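You operate a simulated robot arm through the tools that you are given. There is no shell and no other tool. Be economical: measure what you need, move in short steps, check, and stop when the job is done.

You are at the controls of a simulated robot arm. One attempt, no reset.

## Task
Put the pot that says "3" from the top of the repair bench on top of the teal tin and the pot labelled "1" on top of the brown pad.

The check looks at the end state, three seconds after you hand in, the way a careful person would. Anything else that was tipped, shoved, dropped, spilled or broken makes it a failure.

## Robot
A 7-joint arm with a two-finger parallel gripper, fixed in place. Base frame: the origin is at the foot of the arm, x ahead of it, y to its left, z up; the work surface is at about z = 0.9. Lengths are in m, angles in degrees, forces in N, time in s.
With the tool pointing down near the work surface it reaches from about 0.3 to 0.68 m from the base axis. Its first joint turns from -66.0 to 66.0 degrees. Payload 1.57 kg.
The tool frame sits at the grasp point between the pads (the TCP): z along the fingers, y along the line on which they close. The tips reach 0.03 m beyond it. Largest opening 0.11 m; finger width 0.024, thickness 0.012; the body of the gripper, 0.048 by 0.112 m, starts 0.078 m behind the TCP.
Orientation is that of the tool frame in the base frame, as a unit quaternion [x, y, z, w]. With the fingers straight down and closing along the base's y, the tool's x points along the base's -x, its y along +y and its z along -z.

## Interface
- The arm moves only by the tool play_rows. Its argument "commands" is a list of rows, each an object of numbers (a shift or turn left out is 0, a gripper value left out holds the last): "dx", "dy", "dz": the shift along the tool's x, y, z in m; "spin": the turn about the tool's z in degrees; "hand": the opening, from 0 (shut) to 1 (fully open). In form: [{"dx": .., "dy": .., "dz": .., "spin": .., "hand": ..}, ...]. A call has 1 to 20 rows; each row is the pose to reach, as a shift and turn from the pose commanded when the call began, along the tool's axes at that moment. A row lasts 0.2 s, in which the tool goes at most 0.05 m and 8.6 degrees; a call with a longer step from one row to the next is refused whole, and so is a gripper value outside its range. A pose out of reach is approached as far as the arm can. The call stops where the force on the tool passes 40 N (or 10 N more than at its start, if that is more) or the arm is blocked; 0.2 s more then pass. Each finger travels about 0.108 m/s and halts on what it meets, pressing with about 30 N; the grip force reading is that of the motor and also rises with nothing between the fingers. The clock runs only during rows and for 0.2 s after the last one: add rows that repeat a pose to give the fingers time. The reply holds the time, the measured pose of the TCP, the force on the tool along the base axes, the opening and the grip force, in the units named above and with some noise.
- Cameras (640 x 400 px; columns grow to the right, rows downward): "scene" is fixed at [0.1664, -0.3739, 1.4234]; the picture's right is [0.89, -0.46, 0.00], its down [-0.24, -0.46, -0.86] and it looks along [0.40, 0.76, -0.52] (base axes); focal length 318 px, centre (320, 200). "wrist" rides on the gripper at [-0.036, 0, -0.08] in the tool frame; the picture's right is [0.00, -1.00, 0.00], its down [0.97, 0.00, -0.24] and it looks along [0.24, 0.00, 0.97] (tool axes); focal length 218 px, centre (320, 200).
- grab_frame(camera): a new picture of that camera. No time passes.
- pixel_to_xyz(camera, pixels): for up to 12 pixels [column, row] of the newest picture of that camera ("zoom" is the newest enlarged one), the place [x, y, z] in the base frame of the surface seen there, good to about 0.002 m, but the place of the scene camera against the robot may be out by one fixed shift of up to 0.025 m in any direction. No time passes.
- zoom(camera, box): a new picture of the part [left, top, right, bottom] of that camera's present view, enlarged. No time passes.
- close_job(): hands the job in; it is judged then, once.

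Go step by step. Measure first, check grasps and placings, and put right what went wrong. The budget is 60 turns and 30 pictures, counting those below and the enlarged ones. Unless the task says otherwise, let go and move clear before handing in, and close with one line.

The tools are called after "Request:" as a command line: name --argument value ..., lists and objects as JSON in quotes. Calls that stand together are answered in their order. play_rows: Moves the arm, as the interface text tells. Its arguments: {"type":"object","properties":{"commands":{"type":"array","items":{"type":"object","properties":{"dx":{"type":"number"},"dy":{"type":"number"},"dz":{"type":"number"},"spin":{"type":"number"},"hand":{"type":"number"}}}}},"required":["commands"]} The other tools are called the same way: grab_frame (camera) takes a picture; pixel_to_xyz (camera, pixels) gives the place of the surface under pixels of a picture; zoom (camera, box) takes an enlarged picture of a part of a camera's view; close_job () hands the job in.

At the start:

```text
t: 0.0
position: [0.4111, -0.0508, 1.2212]
tcp_rot: [0.0, 1.0, 0.0, 0.0]
force: [-0.8, 0.1, -0.7]
opening: 0.11
gripper_force: 0.1
```

scene: 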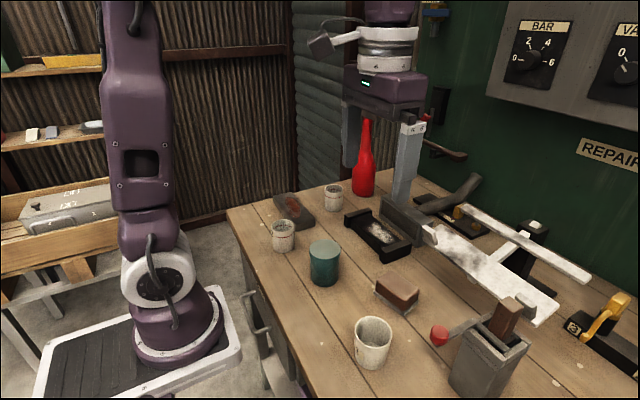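
wrist: 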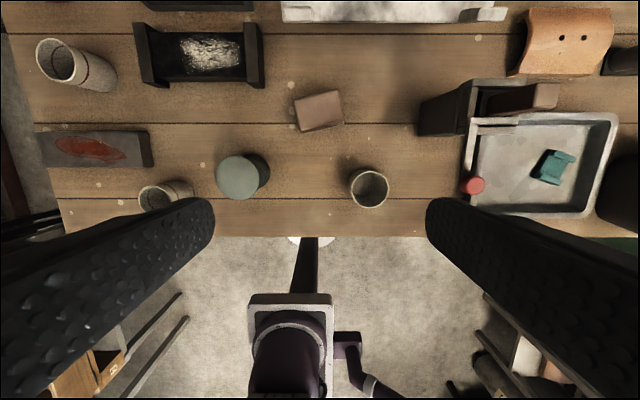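

The pictures show three pots, at scene (283,235), (333,197) and (372,342), with the teal tin at (324,262) and the brown pad at (397,292). I will enlarge the view to read the labels.

Request:
zoom --camera "scene" --box '[250, 170, 410, 270]'

Request:
zoom --camera "scene" --box '[310, 260, 470, 380]'

Request:
zoom --camera "wrist" --box '[20, 20, 420, 240]'

```text
4.00 times, centred on (330, 220) of scene
```

zoom: 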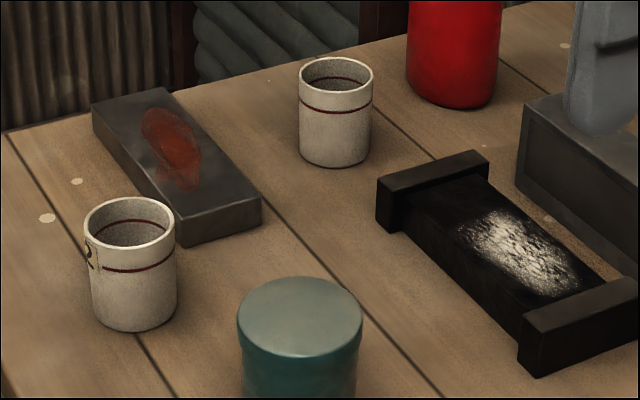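

```text
3.33 times, centred on (390, 320) of scene
```

zoom: 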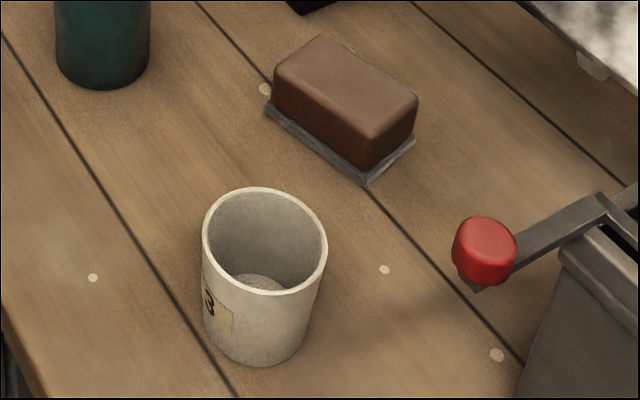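

```text
1.60 times, centred on (220, 130) of wrist
```

zoom: 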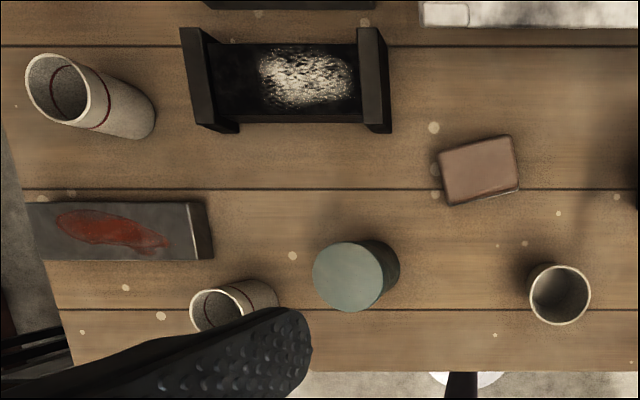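

The front pot seems to carry a "3" and the left one perhaps a "2". I will enlarge each label further.

Request:
zoom --camera "scene" --box '[264, 212, 304, 257]'

Request:
zoom --camera "scene" --box '[350, 310, 400, 375]'

Request:
pixel_to_xyz --camera "scene" --pixels '[[324, 246], [400, 283], [372, 322], [283, 223], [334, 188], [380, 280], [395, 275], [418, 290], [402, 298], [372, 345]]'

Request:
pixel_to_xyz --camera "wrist" --pixels '[[238, 176], [318, 108], [299, 101], [334, 91], [342, 120], [304, 130], [351, 188], [387, 189], [369, 170], [369, 207], [56, 62], [160, 190]]'

```text
8.89 times, centred on (284, 234) of scene
```

zoom: 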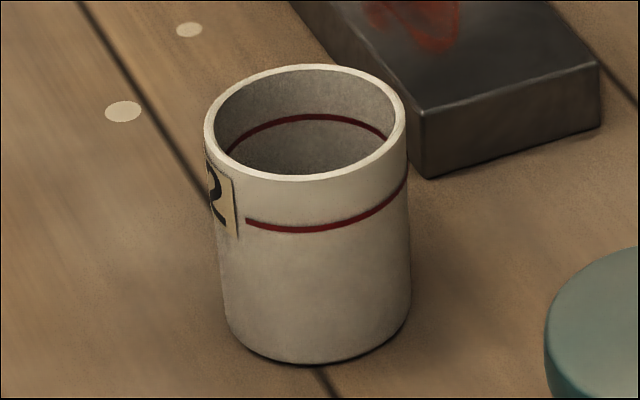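

```text
6.15 times, centred on (375, 342) of scene
```

zoom: 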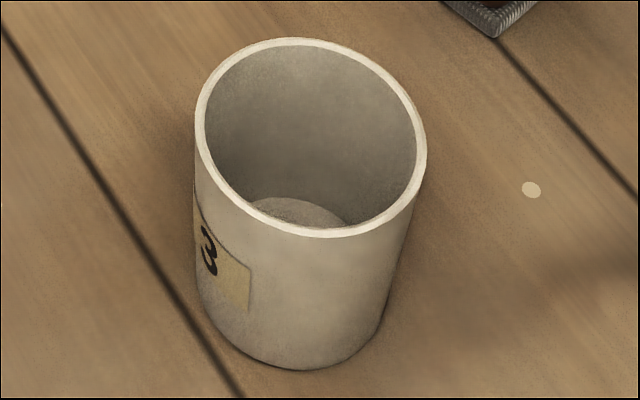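

```text
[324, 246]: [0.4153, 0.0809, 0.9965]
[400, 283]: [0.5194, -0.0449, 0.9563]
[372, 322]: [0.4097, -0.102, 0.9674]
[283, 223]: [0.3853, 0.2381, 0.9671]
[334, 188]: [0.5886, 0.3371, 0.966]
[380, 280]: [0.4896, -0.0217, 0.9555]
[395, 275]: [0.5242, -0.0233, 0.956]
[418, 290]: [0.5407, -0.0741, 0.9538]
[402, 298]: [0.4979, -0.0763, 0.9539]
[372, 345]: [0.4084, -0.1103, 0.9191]
```

```text
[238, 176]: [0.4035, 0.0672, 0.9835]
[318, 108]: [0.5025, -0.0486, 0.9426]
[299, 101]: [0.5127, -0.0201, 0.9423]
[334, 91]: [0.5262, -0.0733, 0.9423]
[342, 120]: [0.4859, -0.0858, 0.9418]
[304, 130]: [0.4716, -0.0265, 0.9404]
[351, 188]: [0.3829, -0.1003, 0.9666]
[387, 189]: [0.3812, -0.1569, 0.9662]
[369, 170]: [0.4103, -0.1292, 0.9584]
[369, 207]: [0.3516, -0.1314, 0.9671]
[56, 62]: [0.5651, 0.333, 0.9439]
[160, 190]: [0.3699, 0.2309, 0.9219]
```

The left pot reads "2" (zoom 218,195) and the front pot "3" (zoom 207,250). The far pot's label is out of sight and I will check it later. The wrist measurements put pot 3 at about (0.381, -0.129) with its rim at 0.967, so I will hover above it and measure again.

Request:
play_rows --commands '[{"dx": 0.006, "dy": -0.016, "dz": 0.025, "hand": 1}, {"dx": 0.012, "dy": -0.032, "dz": 0.05}, {"dx": 0.018, "dy": -0.048, "dz": 0.075}, {"dx": 0.024, "dy": -0.064, "dz": 0.1}, {"dx": 0.03, "dy": -0.078, "dz": 0.13}, {"dx": 0.03, "dy": -0.078, "dz": 0.13}]'

Request:
grab_frame --camera "wrist"

```text
t: 1.4
position: [0.3781, -0.131, 1.0912]
tcp_rot: [0.0, 1.0, 0.0, 0.0]
force: [0.1, 0.5, 0.1]
opening: 0.1101
gripper_force: 0.0
```

```text
22 pictures are left
```

wrist: 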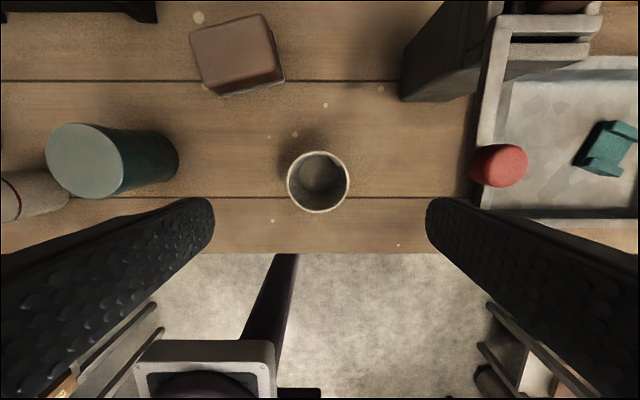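

Request:
pixel_to_xyz --camera "wrist" --pixels '[[288, 181], [347, 181], [317, 151], [317, 211], [318, 175], [85, 160], [120, 160], [85, 125], [85, 195], [49, 160], [236, 50], [350, 235]]'

Request:
pixel_to_xyz --camera "wrist" --pixels '[[193, 35], [263, 17], [278, 70], [207, 90], [478, 165], [520, 165]]'

```text
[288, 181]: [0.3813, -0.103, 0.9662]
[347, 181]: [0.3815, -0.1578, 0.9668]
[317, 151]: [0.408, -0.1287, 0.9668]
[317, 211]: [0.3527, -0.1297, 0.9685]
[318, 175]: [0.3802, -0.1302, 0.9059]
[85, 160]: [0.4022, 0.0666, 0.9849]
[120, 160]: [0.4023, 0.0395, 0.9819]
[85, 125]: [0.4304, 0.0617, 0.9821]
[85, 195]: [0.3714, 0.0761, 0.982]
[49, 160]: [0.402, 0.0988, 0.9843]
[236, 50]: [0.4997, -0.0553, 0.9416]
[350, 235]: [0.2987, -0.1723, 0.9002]
```

```text
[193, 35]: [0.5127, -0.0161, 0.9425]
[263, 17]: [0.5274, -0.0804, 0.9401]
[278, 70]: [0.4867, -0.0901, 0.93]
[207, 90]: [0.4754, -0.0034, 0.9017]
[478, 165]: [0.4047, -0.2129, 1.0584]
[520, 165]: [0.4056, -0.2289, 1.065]
```

Pot 3 is centred at (0.381, -0.130), 0.056 wide, with its rim at 0.967. The red knob at (498,165) lies at y≈-0.21, so I will narrow the fingers to 0.08 m, go down and grip.

Request:
play_rows --commands '[{"hand": 0.74}, {"dz": 0.03}, {"dz": 0.06}, {"dz": 0.09}, {"dz": 0.115}, {"dz": 0.135}, {"dz": 0.148}, {"dz": 0.148}, {"dz": 0.148, "hand": 0.4}, {"dz": 0.148, "hand": 0.4}, {"dz": 0.148, "hand": 0.4}]'

```text
t: 3.8
position: [0.3783, -0.1303, 0.9438]
tcp_rot: [0.0, 1.0, 0.0, 0.0]
force: [-0.4, 0.3, 0.1]
opening: 0.0561
gripper_force: 29.7
```

The grip holds at 0.056 m and 30 N, so pot 3 is in the fingers. I will lift it 0.15 m and carry it over the tin centre at about (0.4015, 0.0685).

Request:
play_rows --commands '[{"dz": -0.02}, {"dz": -0.06}, {"dz": -0.1}, {"dz": -0.14}, {"dx": -0.004, "dy": 0.03, "dz": -0.15}, {"dx": -0.008, "dy": 0.07, "dz": -0.15}, {"dx": -0.012, "dy": 0.11, "dz": -0.15}, {"dx": -0.016, "dy": 0.15, "dz": -0.15}, {"dx": -0.0205, "dy": 0.18, "dz": -0.15}, {"dx": -0.0205, "dy": 0.1985, "dz": -0.15}, {"dx": -0.0205, "dy": 0.1985, "dz": -0.15}]'

Request:
grab_frame --camera "wrist"

Request:
grab_frame --camera "scene"

```text
t: 6.2
position: [0.4016, 0.0696, 1.092]
tcp_rot: [-0.002, 1.0, 0.0, -0.001]
force: [-1.2, -0.3, -1.4]
opening: 0.056
gripper_force: 30.6
```

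```text
21 pictures are left
```

wrist: 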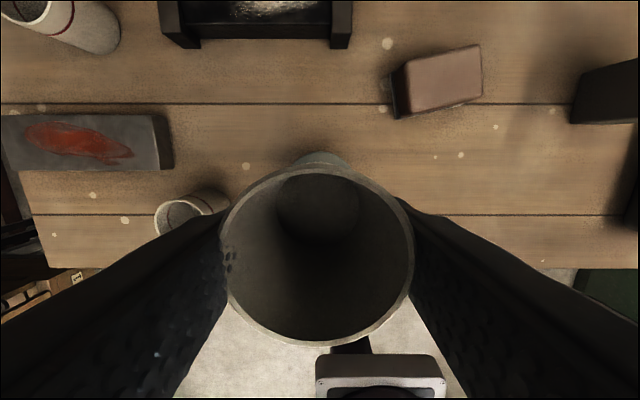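

```text
20 pictures are left
```

scene: 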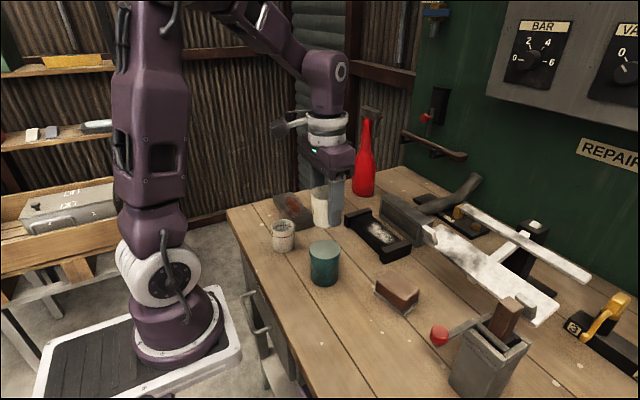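

Pot 3 hangs above the tin, whose far edge shows at wrist (320,158). I will measure the held rim and the far edge of the tin before lowering.

Request:
pixel_to_xyz --camera "wrist" --pixels '[[319, 170], [318, 342], [225, 258], [411, 250], [320, 158], [300, 163], [340, 163]]'

Request:
zoom --camera "scene" --box '[270, 150, 390, 300]'

```text
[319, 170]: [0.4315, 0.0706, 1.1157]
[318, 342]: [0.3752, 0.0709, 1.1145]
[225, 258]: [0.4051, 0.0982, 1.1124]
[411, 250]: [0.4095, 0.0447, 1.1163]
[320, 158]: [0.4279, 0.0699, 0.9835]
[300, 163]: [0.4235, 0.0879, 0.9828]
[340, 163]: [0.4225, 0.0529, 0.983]
```

```text
2.67 times, centred on (330, 225) of scene
```

zoom: 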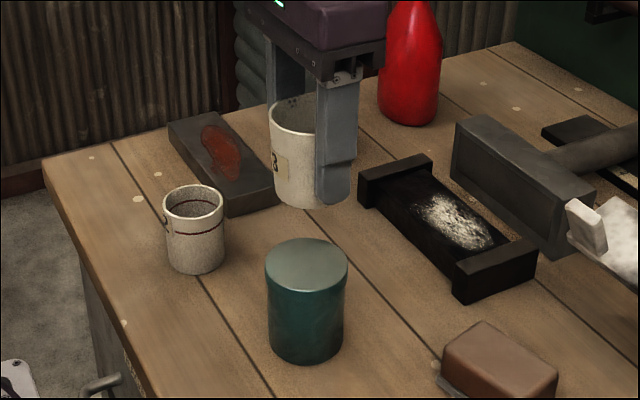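

The held rim is centred at (0.403, 0.071) and the tin at about (0.400, 0.070), so I will shift 3 mm towards the base. The pot's bottom is about 0.066 above the tin, and I will lower it gently.

Request:
play_rows --commands '[{"dx": 0.003, "dy": -0.001, "dz": 0.0}, {"dx": 0.003, "dy": -0.001, "dz": 0.025}, {"dx": 0.003, "dy": -0.001, "dz": 0.045}, {"dx": 0.003, "dy": -0.001, "dz": 0.057}, {"dx": 0.003, "dy": -0.001, "dz": 0.061}, {"dx": 0.003, "dy": -0.001, "dz": 0.063}, {"dx": 0.003, "dy": -0.001, "dz": 0.065}, {"dx": 0.003, "dy": -0.001, "dz": 0.065}]'

Request:
zoom --camera "scene" --box '[280, 190, 370, 300]'

```text
t: 8.0
position: [0.3986, 0.0681, 1.0275]
tcp_rot: [-0.001, 1.0, 0.0, 0.0]
force: [-0.7, 0.9, 1.2]
opening: 0.0558
gripper_force: 29.8
```

```text
3.64 times, centred on (325, 245) of scene
```

zoom: 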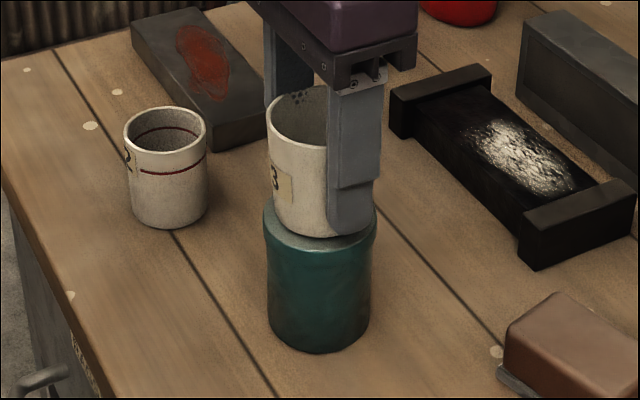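

The pot sits just on or above the tin and the force has moved from -1.4 to +1.2 N. I will go down 1.5 mm more, open partway and rise straight up.

Request:
play_rows --commands '[{"dz": 0.001}, {"dz": 0.0015}, {"dz": 0.0015, "hand": 0.6}, {"dz": 0.0015, "hand": 0.75}, {"dz": 0.0015, "hand": 0.75}, {"dz": -0.02}, {"dz": -0.06}, {"dz": -0.1}, {"dz": -0.14}, {"dz": -0.16}, {"dz": -0.16}]'

Request:
zoom --camera "scene" --box '[250, 160, 400, 310]'

Request:
grab_frame --camera "wrist"

```text
t: 10.4
position: [0.3974, 0.0673, 1.1881]
tcp_rot: [-0.001, 1.0, 0.001, 0.0]
force: [0.0, 0.0, 0.8]
opening: 0.0824
gripper_force: 0.0
```

```text
2.67 times, centred on (325, 235) of scene
```

zoom: 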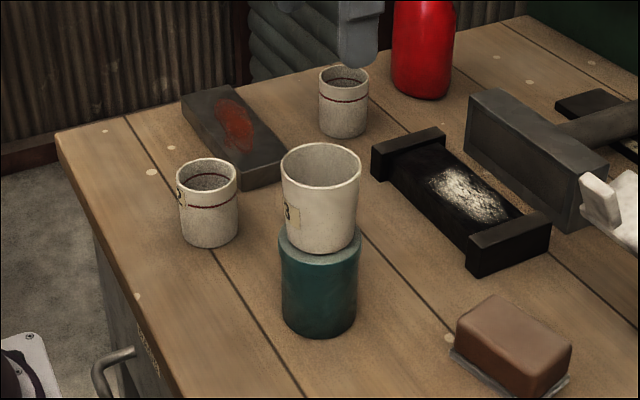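

```text
16 pictures are left
```

wrist: 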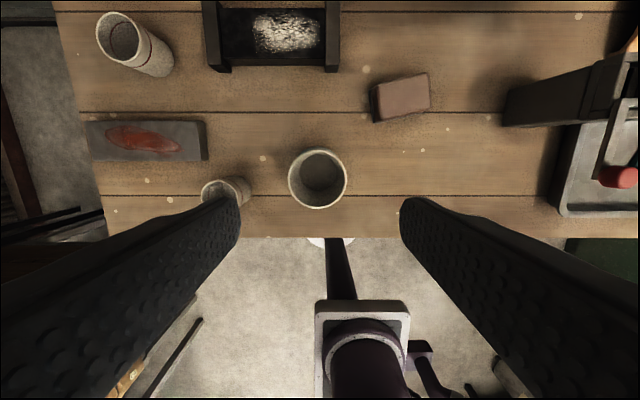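

Pot 3 stands on the tin, a little off to one side but well supported. I will move towards the far pot at a safe height to read its label and measure it and the bottle.

Request:
play_rows --commands '[{"dx": -0.016, "dy": 0.034, "dz": -0.006}, {"dx": -0.032, "dy": 0.068, "dz": -0.012}, {"dx": -0.048, "dy": 0.102, "dz": -0.018}, {"dx": -0.064, "dy": 0.136, "dz": -0.024}, {"dx": -0.08, "dy": 0.17, "dz": -0.03}, {"dx": -0.08, "dy": 0.17, "dz": -0.03}]'

Request:
grab_frame --camera "wrist"

Request:
grab_frame --camera "scene"

Request:
pixel_to_xyz --camera "scene" --pixels '[[367, 122], [364, 160], [364, 190], [355, 190], [372, 190]]'

```text
t: 11.8
position: [0.4791, 0.2391, 1.2178]
tcp_rot: [0.0, 1.0, 0.0, 0.0]
force: [0.0, 0.4, -0.4]
opening: 0.0825
gripper_force: 0.0
```

```text
15 pictures are left
```

wrist: 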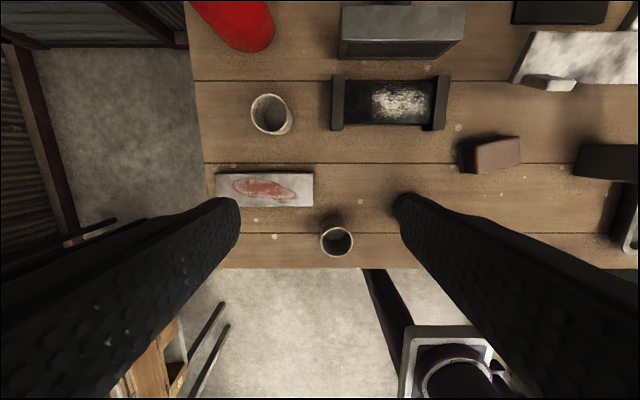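

```text
14 pictures are left
```

scene: 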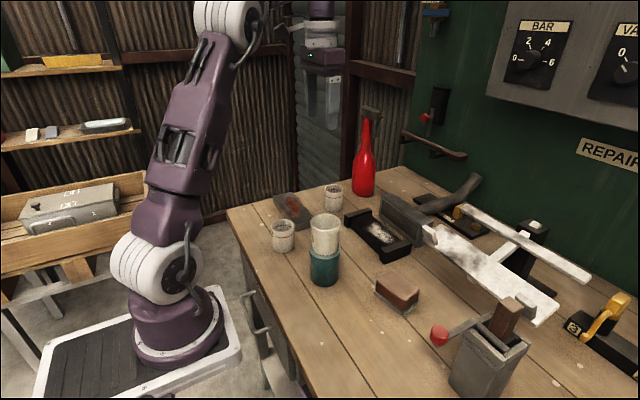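

```text
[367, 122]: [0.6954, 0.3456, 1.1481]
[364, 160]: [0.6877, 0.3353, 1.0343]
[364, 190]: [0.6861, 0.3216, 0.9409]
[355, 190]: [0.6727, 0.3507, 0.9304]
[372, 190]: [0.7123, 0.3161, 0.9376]
```

The far pot is at wrist (270,113). No label shows from this side, so I will measure it and then look from its far side.

Request:
pixel_to_xyz --camera "wrist" --pixels '[[251, 112], [287, 112], [268, 95], [270, 131], [268, 125], [258, 50], [272, 30], [240, 45], [332, 100], [215, 185], [400, 38], [337, 242]]'

Request:
zoom --camera "wrist" --box '[230, 0, 310, 150]'

```text
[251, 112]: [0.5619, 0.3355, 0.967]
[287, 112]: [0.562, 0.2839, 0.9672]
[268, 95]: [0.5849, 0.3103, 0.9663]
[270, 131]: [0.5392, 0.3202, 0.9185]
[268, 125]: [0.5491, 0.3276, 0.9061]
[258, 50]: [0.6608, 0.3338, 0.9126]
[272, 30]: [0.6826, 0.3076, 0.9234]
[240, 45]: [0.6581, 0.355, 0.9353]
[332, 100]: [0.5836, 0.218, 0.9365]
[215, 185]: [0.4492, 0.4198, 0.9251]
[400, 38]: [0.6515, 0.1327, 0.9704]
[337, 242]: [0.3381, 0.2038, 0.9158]
```

```text
2.67 times, centred on (270, 75) of wrist
```

zoom: 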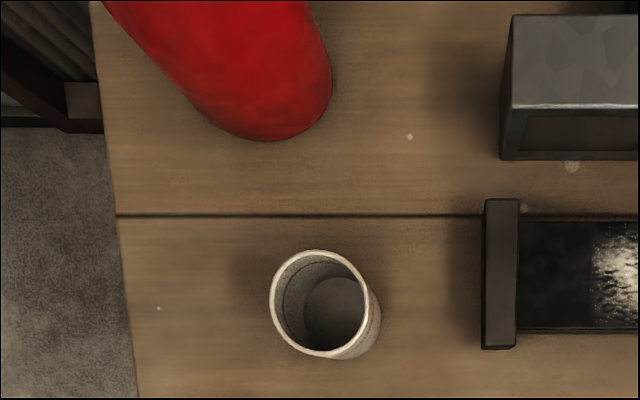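

The pot is centred near (0.560, 0.310) with its rim at 0.967. The near edge of the bottle is at x≈0.655. I will swing to its far side to look for the label.

Request:
play_rows --commands '[{"dx": -0.005, "dy": 0.045}, {"dx": -0.01, "dy": 0.09}, {"dx": -0.02, "dy": 0.13, "dz": 0.02}, {"dx": -0.02, "dy": 0.16, "dz": 0.05}, {"dx": -0.02, "dy": 0.18, "dz": 0.09}, {"dx": -0.02, "dy": 0.18, "dz": 0.11}, {"dx": -0.02, "dy": 0.18, "dz": 0.11}]'

Request:
grab_frame --camera "wrist"

```text
t: 13.4
position: [0.4811, 0.393, 1.1087]
tcp_rot: [0.0, 1.0, 0.001, 0.0]
force: [-0.7, 0.7, 1.2]
opening: 0.0827
gripper_force: 0.1
out of reach, approached as far as the arm can: row 2, 3, 4, 5, 6, 7
```

```text
12 pictures are left
```

wrist: 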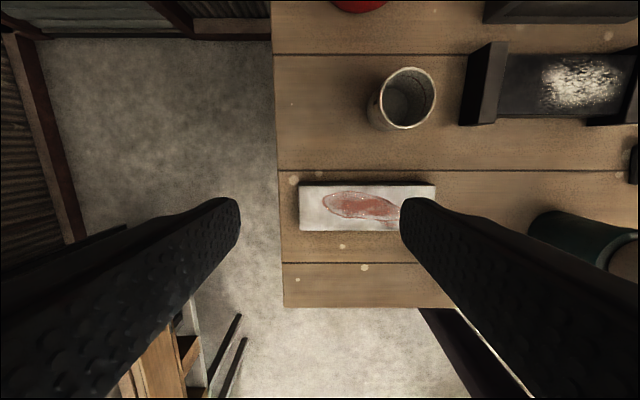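

The arm reached as far as it could here, r≈0.62 at z 1.11. I will enlarge the pot at (402,97) to look for its label.

Request:
zoom --camera "wrist" --box '[355, 55, 445, 145]'

Request:
pixel_to_xyz --camera "wrist" --pixels '[[382, 98], [434, 98], [408, 69], [408, 128], [383, 80], [373, 110], [385, 128], [495, 45], [478, 120], [358, 5]]'

```text
4.44 times, centred on (400, 100) of wrist
```

zoom: 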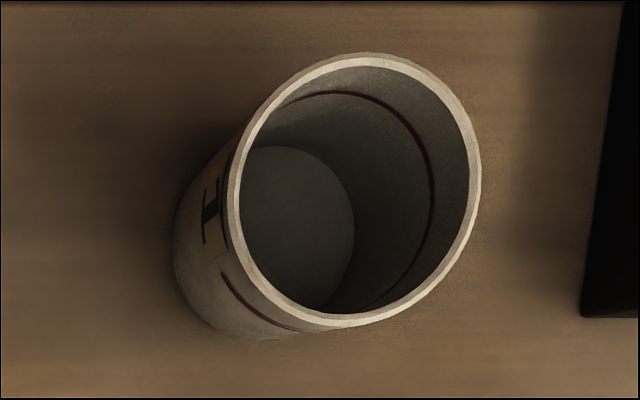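

```text
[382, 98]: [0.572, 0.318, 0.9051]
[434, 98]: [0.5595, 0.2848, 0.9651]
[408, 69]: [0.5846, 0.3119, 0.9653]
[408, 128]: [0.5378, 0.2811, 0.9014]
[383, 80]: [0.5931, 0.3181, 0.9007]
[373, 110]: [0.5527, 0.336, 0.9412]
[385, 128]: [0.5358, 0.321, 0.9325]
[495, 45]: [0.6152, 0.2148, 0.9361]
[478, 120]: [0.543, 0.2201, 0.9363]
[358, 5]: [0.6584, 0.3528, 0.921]
```

The label at zoom (210,213) is a "1", so this is the right pot, centred at (0.560, 0.310). I will come back within reach and lower to see how far the arm gets at a lower height.

Request:
play_rows --commands '[{"dx": -0.005, "dy": -0.03}, {"dx": -0.01, "dy": -0.065, "dz": 0.02}, {"dx": -0.015, "dy": -0.1, "dz": 0.04}, {"dx": -0.019, "dy": -0.113, "dz": 0.05}, {"dx": -0.019, "dy": -0.113, "dz": 0.05}]'

```text
t: 14.6
position: [0.4993, 0.2812, 1.0565]
tcp_rot: [0.0, 1.0, 0.0, 0.0]
force: [-0.3, -0.5, -0.4]
opening: 0.0824
gripper_force: 0.0
```

The commanded pose is the clipped one, now (0.499, 0.281, 1.057). I will go over pot 1 at z≈1.02, where the tips clear its rim by 2 cm.

Request:
play_rows --commands '[{"dx": 0, "dy": 0, "dz": 0.018}, {"dx": 0, "dy": 0, "dz": 0.036}, {"dx": -0.02, "dy": 0.01, "dz": 0.036}, {"dx": -0.04, "dy": 0.02, "dz": 0.036}, {"dx": -0.06, "dy": 0.029, "dz": 0.036}, {"dx": -0.06, "dy": 0.029, "dz": 0.036}]'

Request:
grab_frame --camera "wrist"

```text
t: 16.0
position: [0.5576, 0.3096, 1.0208]
tcp_rot: [0.0, 1.0, 0.0, 0.0]
force: [0.1, -0.4, -0.2]
opening: 0.0826
gripper_force: 0.0
```

```text
10 pictures are left
```

wrist: 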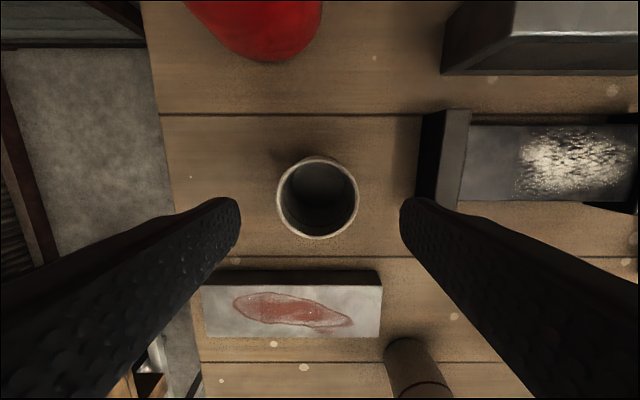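

Reachable. The pot's rim at (317,197) lies between the fingers, and I will measure it before going down.

Request:
pixel_to_xyz --camera "wrist" --pixels '[[278, 197], [357, 197], [317, 158], [317, 237], [418, 180], [450, 110], [316, 270], [205, 275]]'

```text
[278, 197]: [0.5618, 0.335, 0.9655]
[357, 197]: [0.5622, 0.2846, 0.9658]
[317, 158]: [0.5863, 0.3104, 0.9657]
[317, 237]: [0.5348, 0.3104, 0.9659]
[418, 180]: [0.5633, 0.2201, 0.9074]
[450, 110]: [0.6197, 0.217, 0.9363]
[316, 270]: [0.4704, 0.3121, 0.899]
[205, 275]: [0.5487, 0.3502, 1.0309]
```

The pot is centred at (0.561, 0.310), 0.051 wide, and the fingers are aligned. I will go down to z≈0.943 and grip.

Request:
play_rows --commands '[{"dx": -0.002, "dz": 0.02}, {"dx": -0.002, "dz": 0.04}, {"dx": -0.002, "dz": 0.06}, {"dx": -0.002, "dz": 0.072}, {"dx": -0.002, "dz": 0.077}, {"dx": -0.002, "dz": 0.077}, {"dx": -0.002, "dz": 0.077, "hand": 0.35}, {"dx": -0.002, "dz": 0.077, "hand": 0.35}, {"dx": -0.002, "dz": 0.077, "hand": 0.35}, {"dx": -0.002, "dz": 0.077, "hand": 0.35}]'

```text
t: 18.2
position: [0.5596, 0.3092, 0.9426]
tcp_rot: [0.0, 1.0, 0.0, -0.001]
force: [-0.4, 0.1, 0.4]
opening: 0.0528
gripper_force: 30.6
```

Pot 1 is held at 0.053 m and 30 N. I will lift it 8 cm and carry it over the tray to the pad centre at about (0.4995, -0.0525), staying clear of the pot 3 stack.

Request:
play_rows --commands '[{"dz": -0.02}, {"dz": -0.05}, {"dz": -0.078}, {"dx": 0.01, "dy": -0.03, "dz": -0.085}, {"dx": 0.02, "dy": -0.07, "dz": -0.1}, {"dx": 0.03, "dy": -0.11, "dz": -0.12}, {"dx": 0.035, "dy": -0.15, "dz": -0.13}, {"dx": 0.04, "dy": -0.19, "dz": -0.13}, {"dx": 0.045, "dy": -0.23, "dz": -0.13}, {"dx": 0.05, "dy": -0.27, "dz": -0.13}, {"dx": 0.055, "dy": -0.31, "dz": -0.13}, {"dx": 0.061, "dy": -0.345, "dz": -0.13}, {"dx": 0.061, "dy": -0.3625, "dz": -0.13}, {"dx": 0.061, "dy": -0.3625, "dz": -0.13}]'

Request:
grab_frame --camera "wrist"

Request:
grab_frame --camera "scene"

```text
t: 21.2
position: [0.4972, -0.0533, 1.0716]
tcp_rot: [-0.001, 1.0, 0.0, 0.001]
force: [0.4, 0.2, 0.0]
opening: 0.0527
gripper_force: 29.7
```

```text
9 pictures are left
```

wrist: 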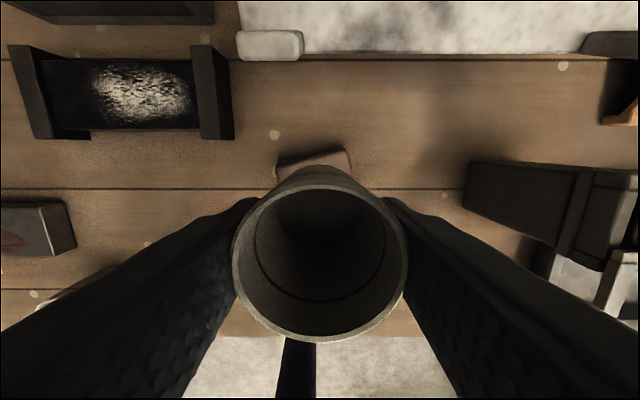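

```text
8 pictures are left
```

scene: 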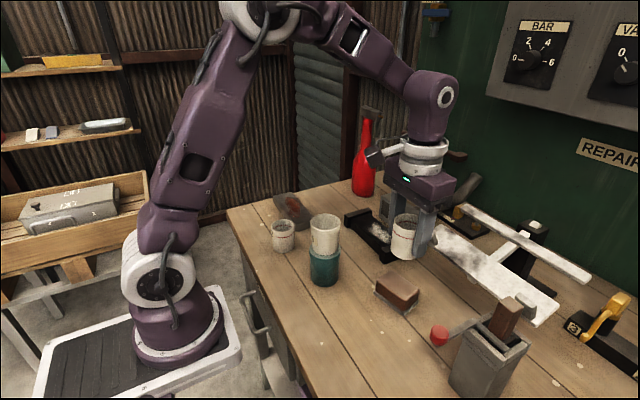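

Pot 1 hangs above the pad, whose far edge shows at wrist (280,160)–(350,150). I will measure both for the final alignment.

Request:
pixel_to_xyz --camera "wrist" --pixels '[[319, 170], [319, 338], [236, 255], [403, 250], [281, 165], [343, 152], [310, 158], [348, 165]]'

Request:
pixel_to_xyz --camera "scene" --pixels '[[376, 281], [393, 272], [419, 290], [402, 300], [398, 285]]'

Request:
zoom --camera "scene" --box '[350, 200, 450, 320]'

```text
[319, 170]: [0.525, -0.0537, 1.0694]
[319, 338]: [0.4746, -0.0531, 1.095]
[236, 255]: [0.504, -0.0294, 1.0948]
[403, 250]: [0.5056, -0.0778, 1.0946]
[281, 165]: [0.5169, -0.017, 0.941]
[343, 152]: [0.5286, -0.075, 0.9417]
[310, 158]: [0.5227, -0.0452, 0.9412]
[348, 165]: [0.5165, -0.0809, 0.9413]
```

```text
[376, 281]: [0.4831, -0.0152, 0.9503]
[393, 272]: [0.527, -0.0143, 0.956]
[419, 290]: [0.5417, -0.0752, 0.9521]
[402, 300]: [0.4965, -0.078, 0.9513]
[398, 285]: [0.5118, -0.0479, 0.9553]
```

```text
3.33 times, centred on (400, 260) of scene
```

zoom: 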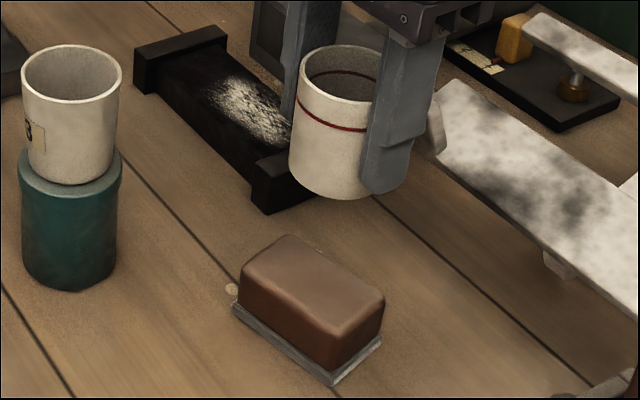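

The held rim is centred at (0.5005, -0.0535) and the pad at about (0.500, -0.0525), so they are aligned. I will lower about 0.086 m to just touch.

Request:
play_rows --commands '[{"dy": 0.001, "dz": 0.025}, {"dy": 0.001, "dz": 0.05}, {"dy": 0.001, "dz": 0.07}, {"dy": 0.001, "dz": 0.079}, {"dy": 0.001, "dz": 0.083}, {"dy": 0.001, "dz": 0.085}, {"dy": 0.001, "dz": 0.0865}, {"dy": 0.001, "dz": 0.0865}]'

Request:
zoom --camera "scene" --box '[350, 220, 450, 320]'

```text
t: 23.0
position: [0.4999, -0.0525, 0.9868]
tcp_rot: [0.0, 1.0, 0.0, 0.0]
force: [0.2, -0.3, -0.4]
opening: 0.0523
gripper_force: 30.2
```

```text
4.00 times, centred on (400, 270) of scene
```

zoom: 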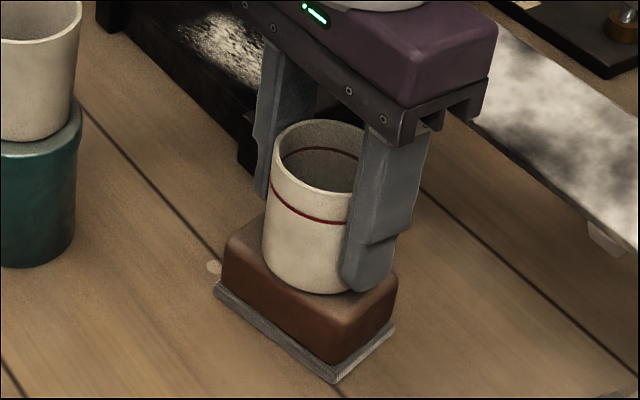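

The pot is at the pad's surface with no contact force yet. I will inch down 2.5 mm and read the force.

Request:
play_rows --commands '[{"dz": 0.0007}, {"dz": 0.0014}, {"dz": 0.002}, {"dz": 0.0025}]'

```text
t: 24.0
position: [0.4993, -0.052, 0.9841]
tcp_rot: [-0.001, 1.0, 0.0, 0.001]
force: [-2.8, 1.0, 13.9]
opening: 0.0527
gripper_force: 30.1
```

The upward force of 14 N shows the pot has landed. I will ease up 0.8 mm, open and rise clear.

Request:
play_rows --commands '[{"dz": -0.0008}, {"dz": -0.0008, "hand": 0.58}, {"dz": -0.0008, "hand": 0.74}, {"dz": -0.0008, "hand": 0.74}, {"dz": -0.02}, {"dz": -0.06}, {"dz": -0.1}, {"dz": -0.14}, {"dz": -0.17}, {"dz": -0.17}]'

Request:
grab_frame --camera "scene"

Request:
zoom --camera "scene" --box '[260, 180, 440, 320]'

Request:
grab_frame --camera "wrist"

```text
t: 26.2
position: [0.4976, -0.0523, 1.1564]
tcp_rot: [0.0, 1.0, 0.0, 0.0]
force: [-0.3, -0.3, -0.1]
opening: 0.0815
gripper_force: 0.0
```

```text
5 pictures are left
```

scene: 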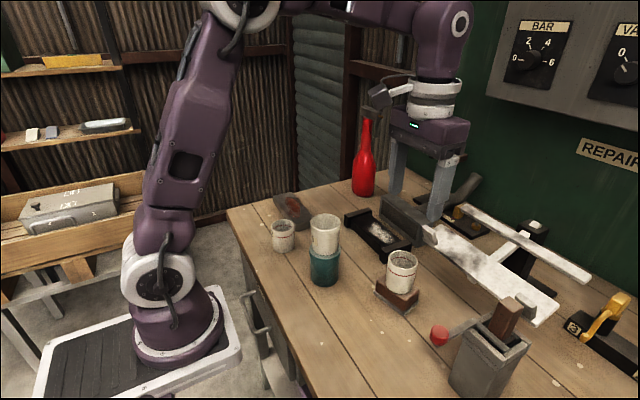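

```text
2.86 times, centred on (350, 250) of scene
```

zoom: 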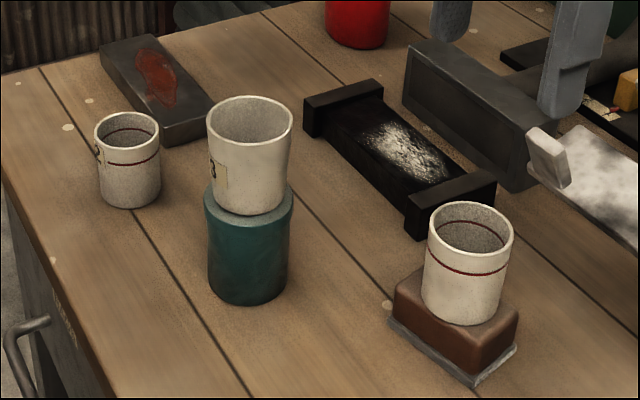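

```text
3 pictures are left
```

wrist: 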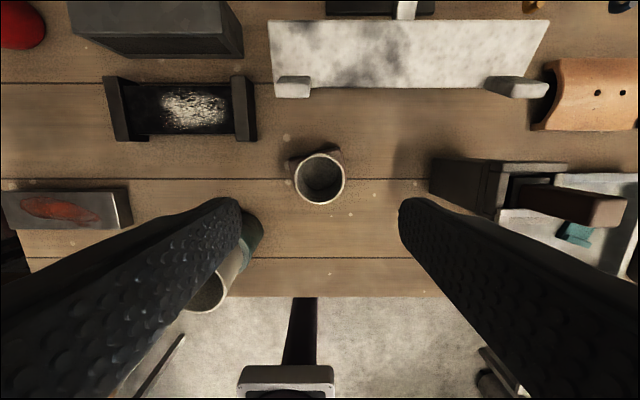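

Both pots stand upright where they belong: "3" on the teal tin at scene (324,240) and "1" on the brown pad at (400,272). The gripper is clear and nothing else has moved, so I am handing in.

Request:
close_job

```text
The job is handed in.
```

Pot "3" is on top of the teal tin and pot "1" is on top of the brown pad; both are released and upright, and nothing else on the bench was disturbed.
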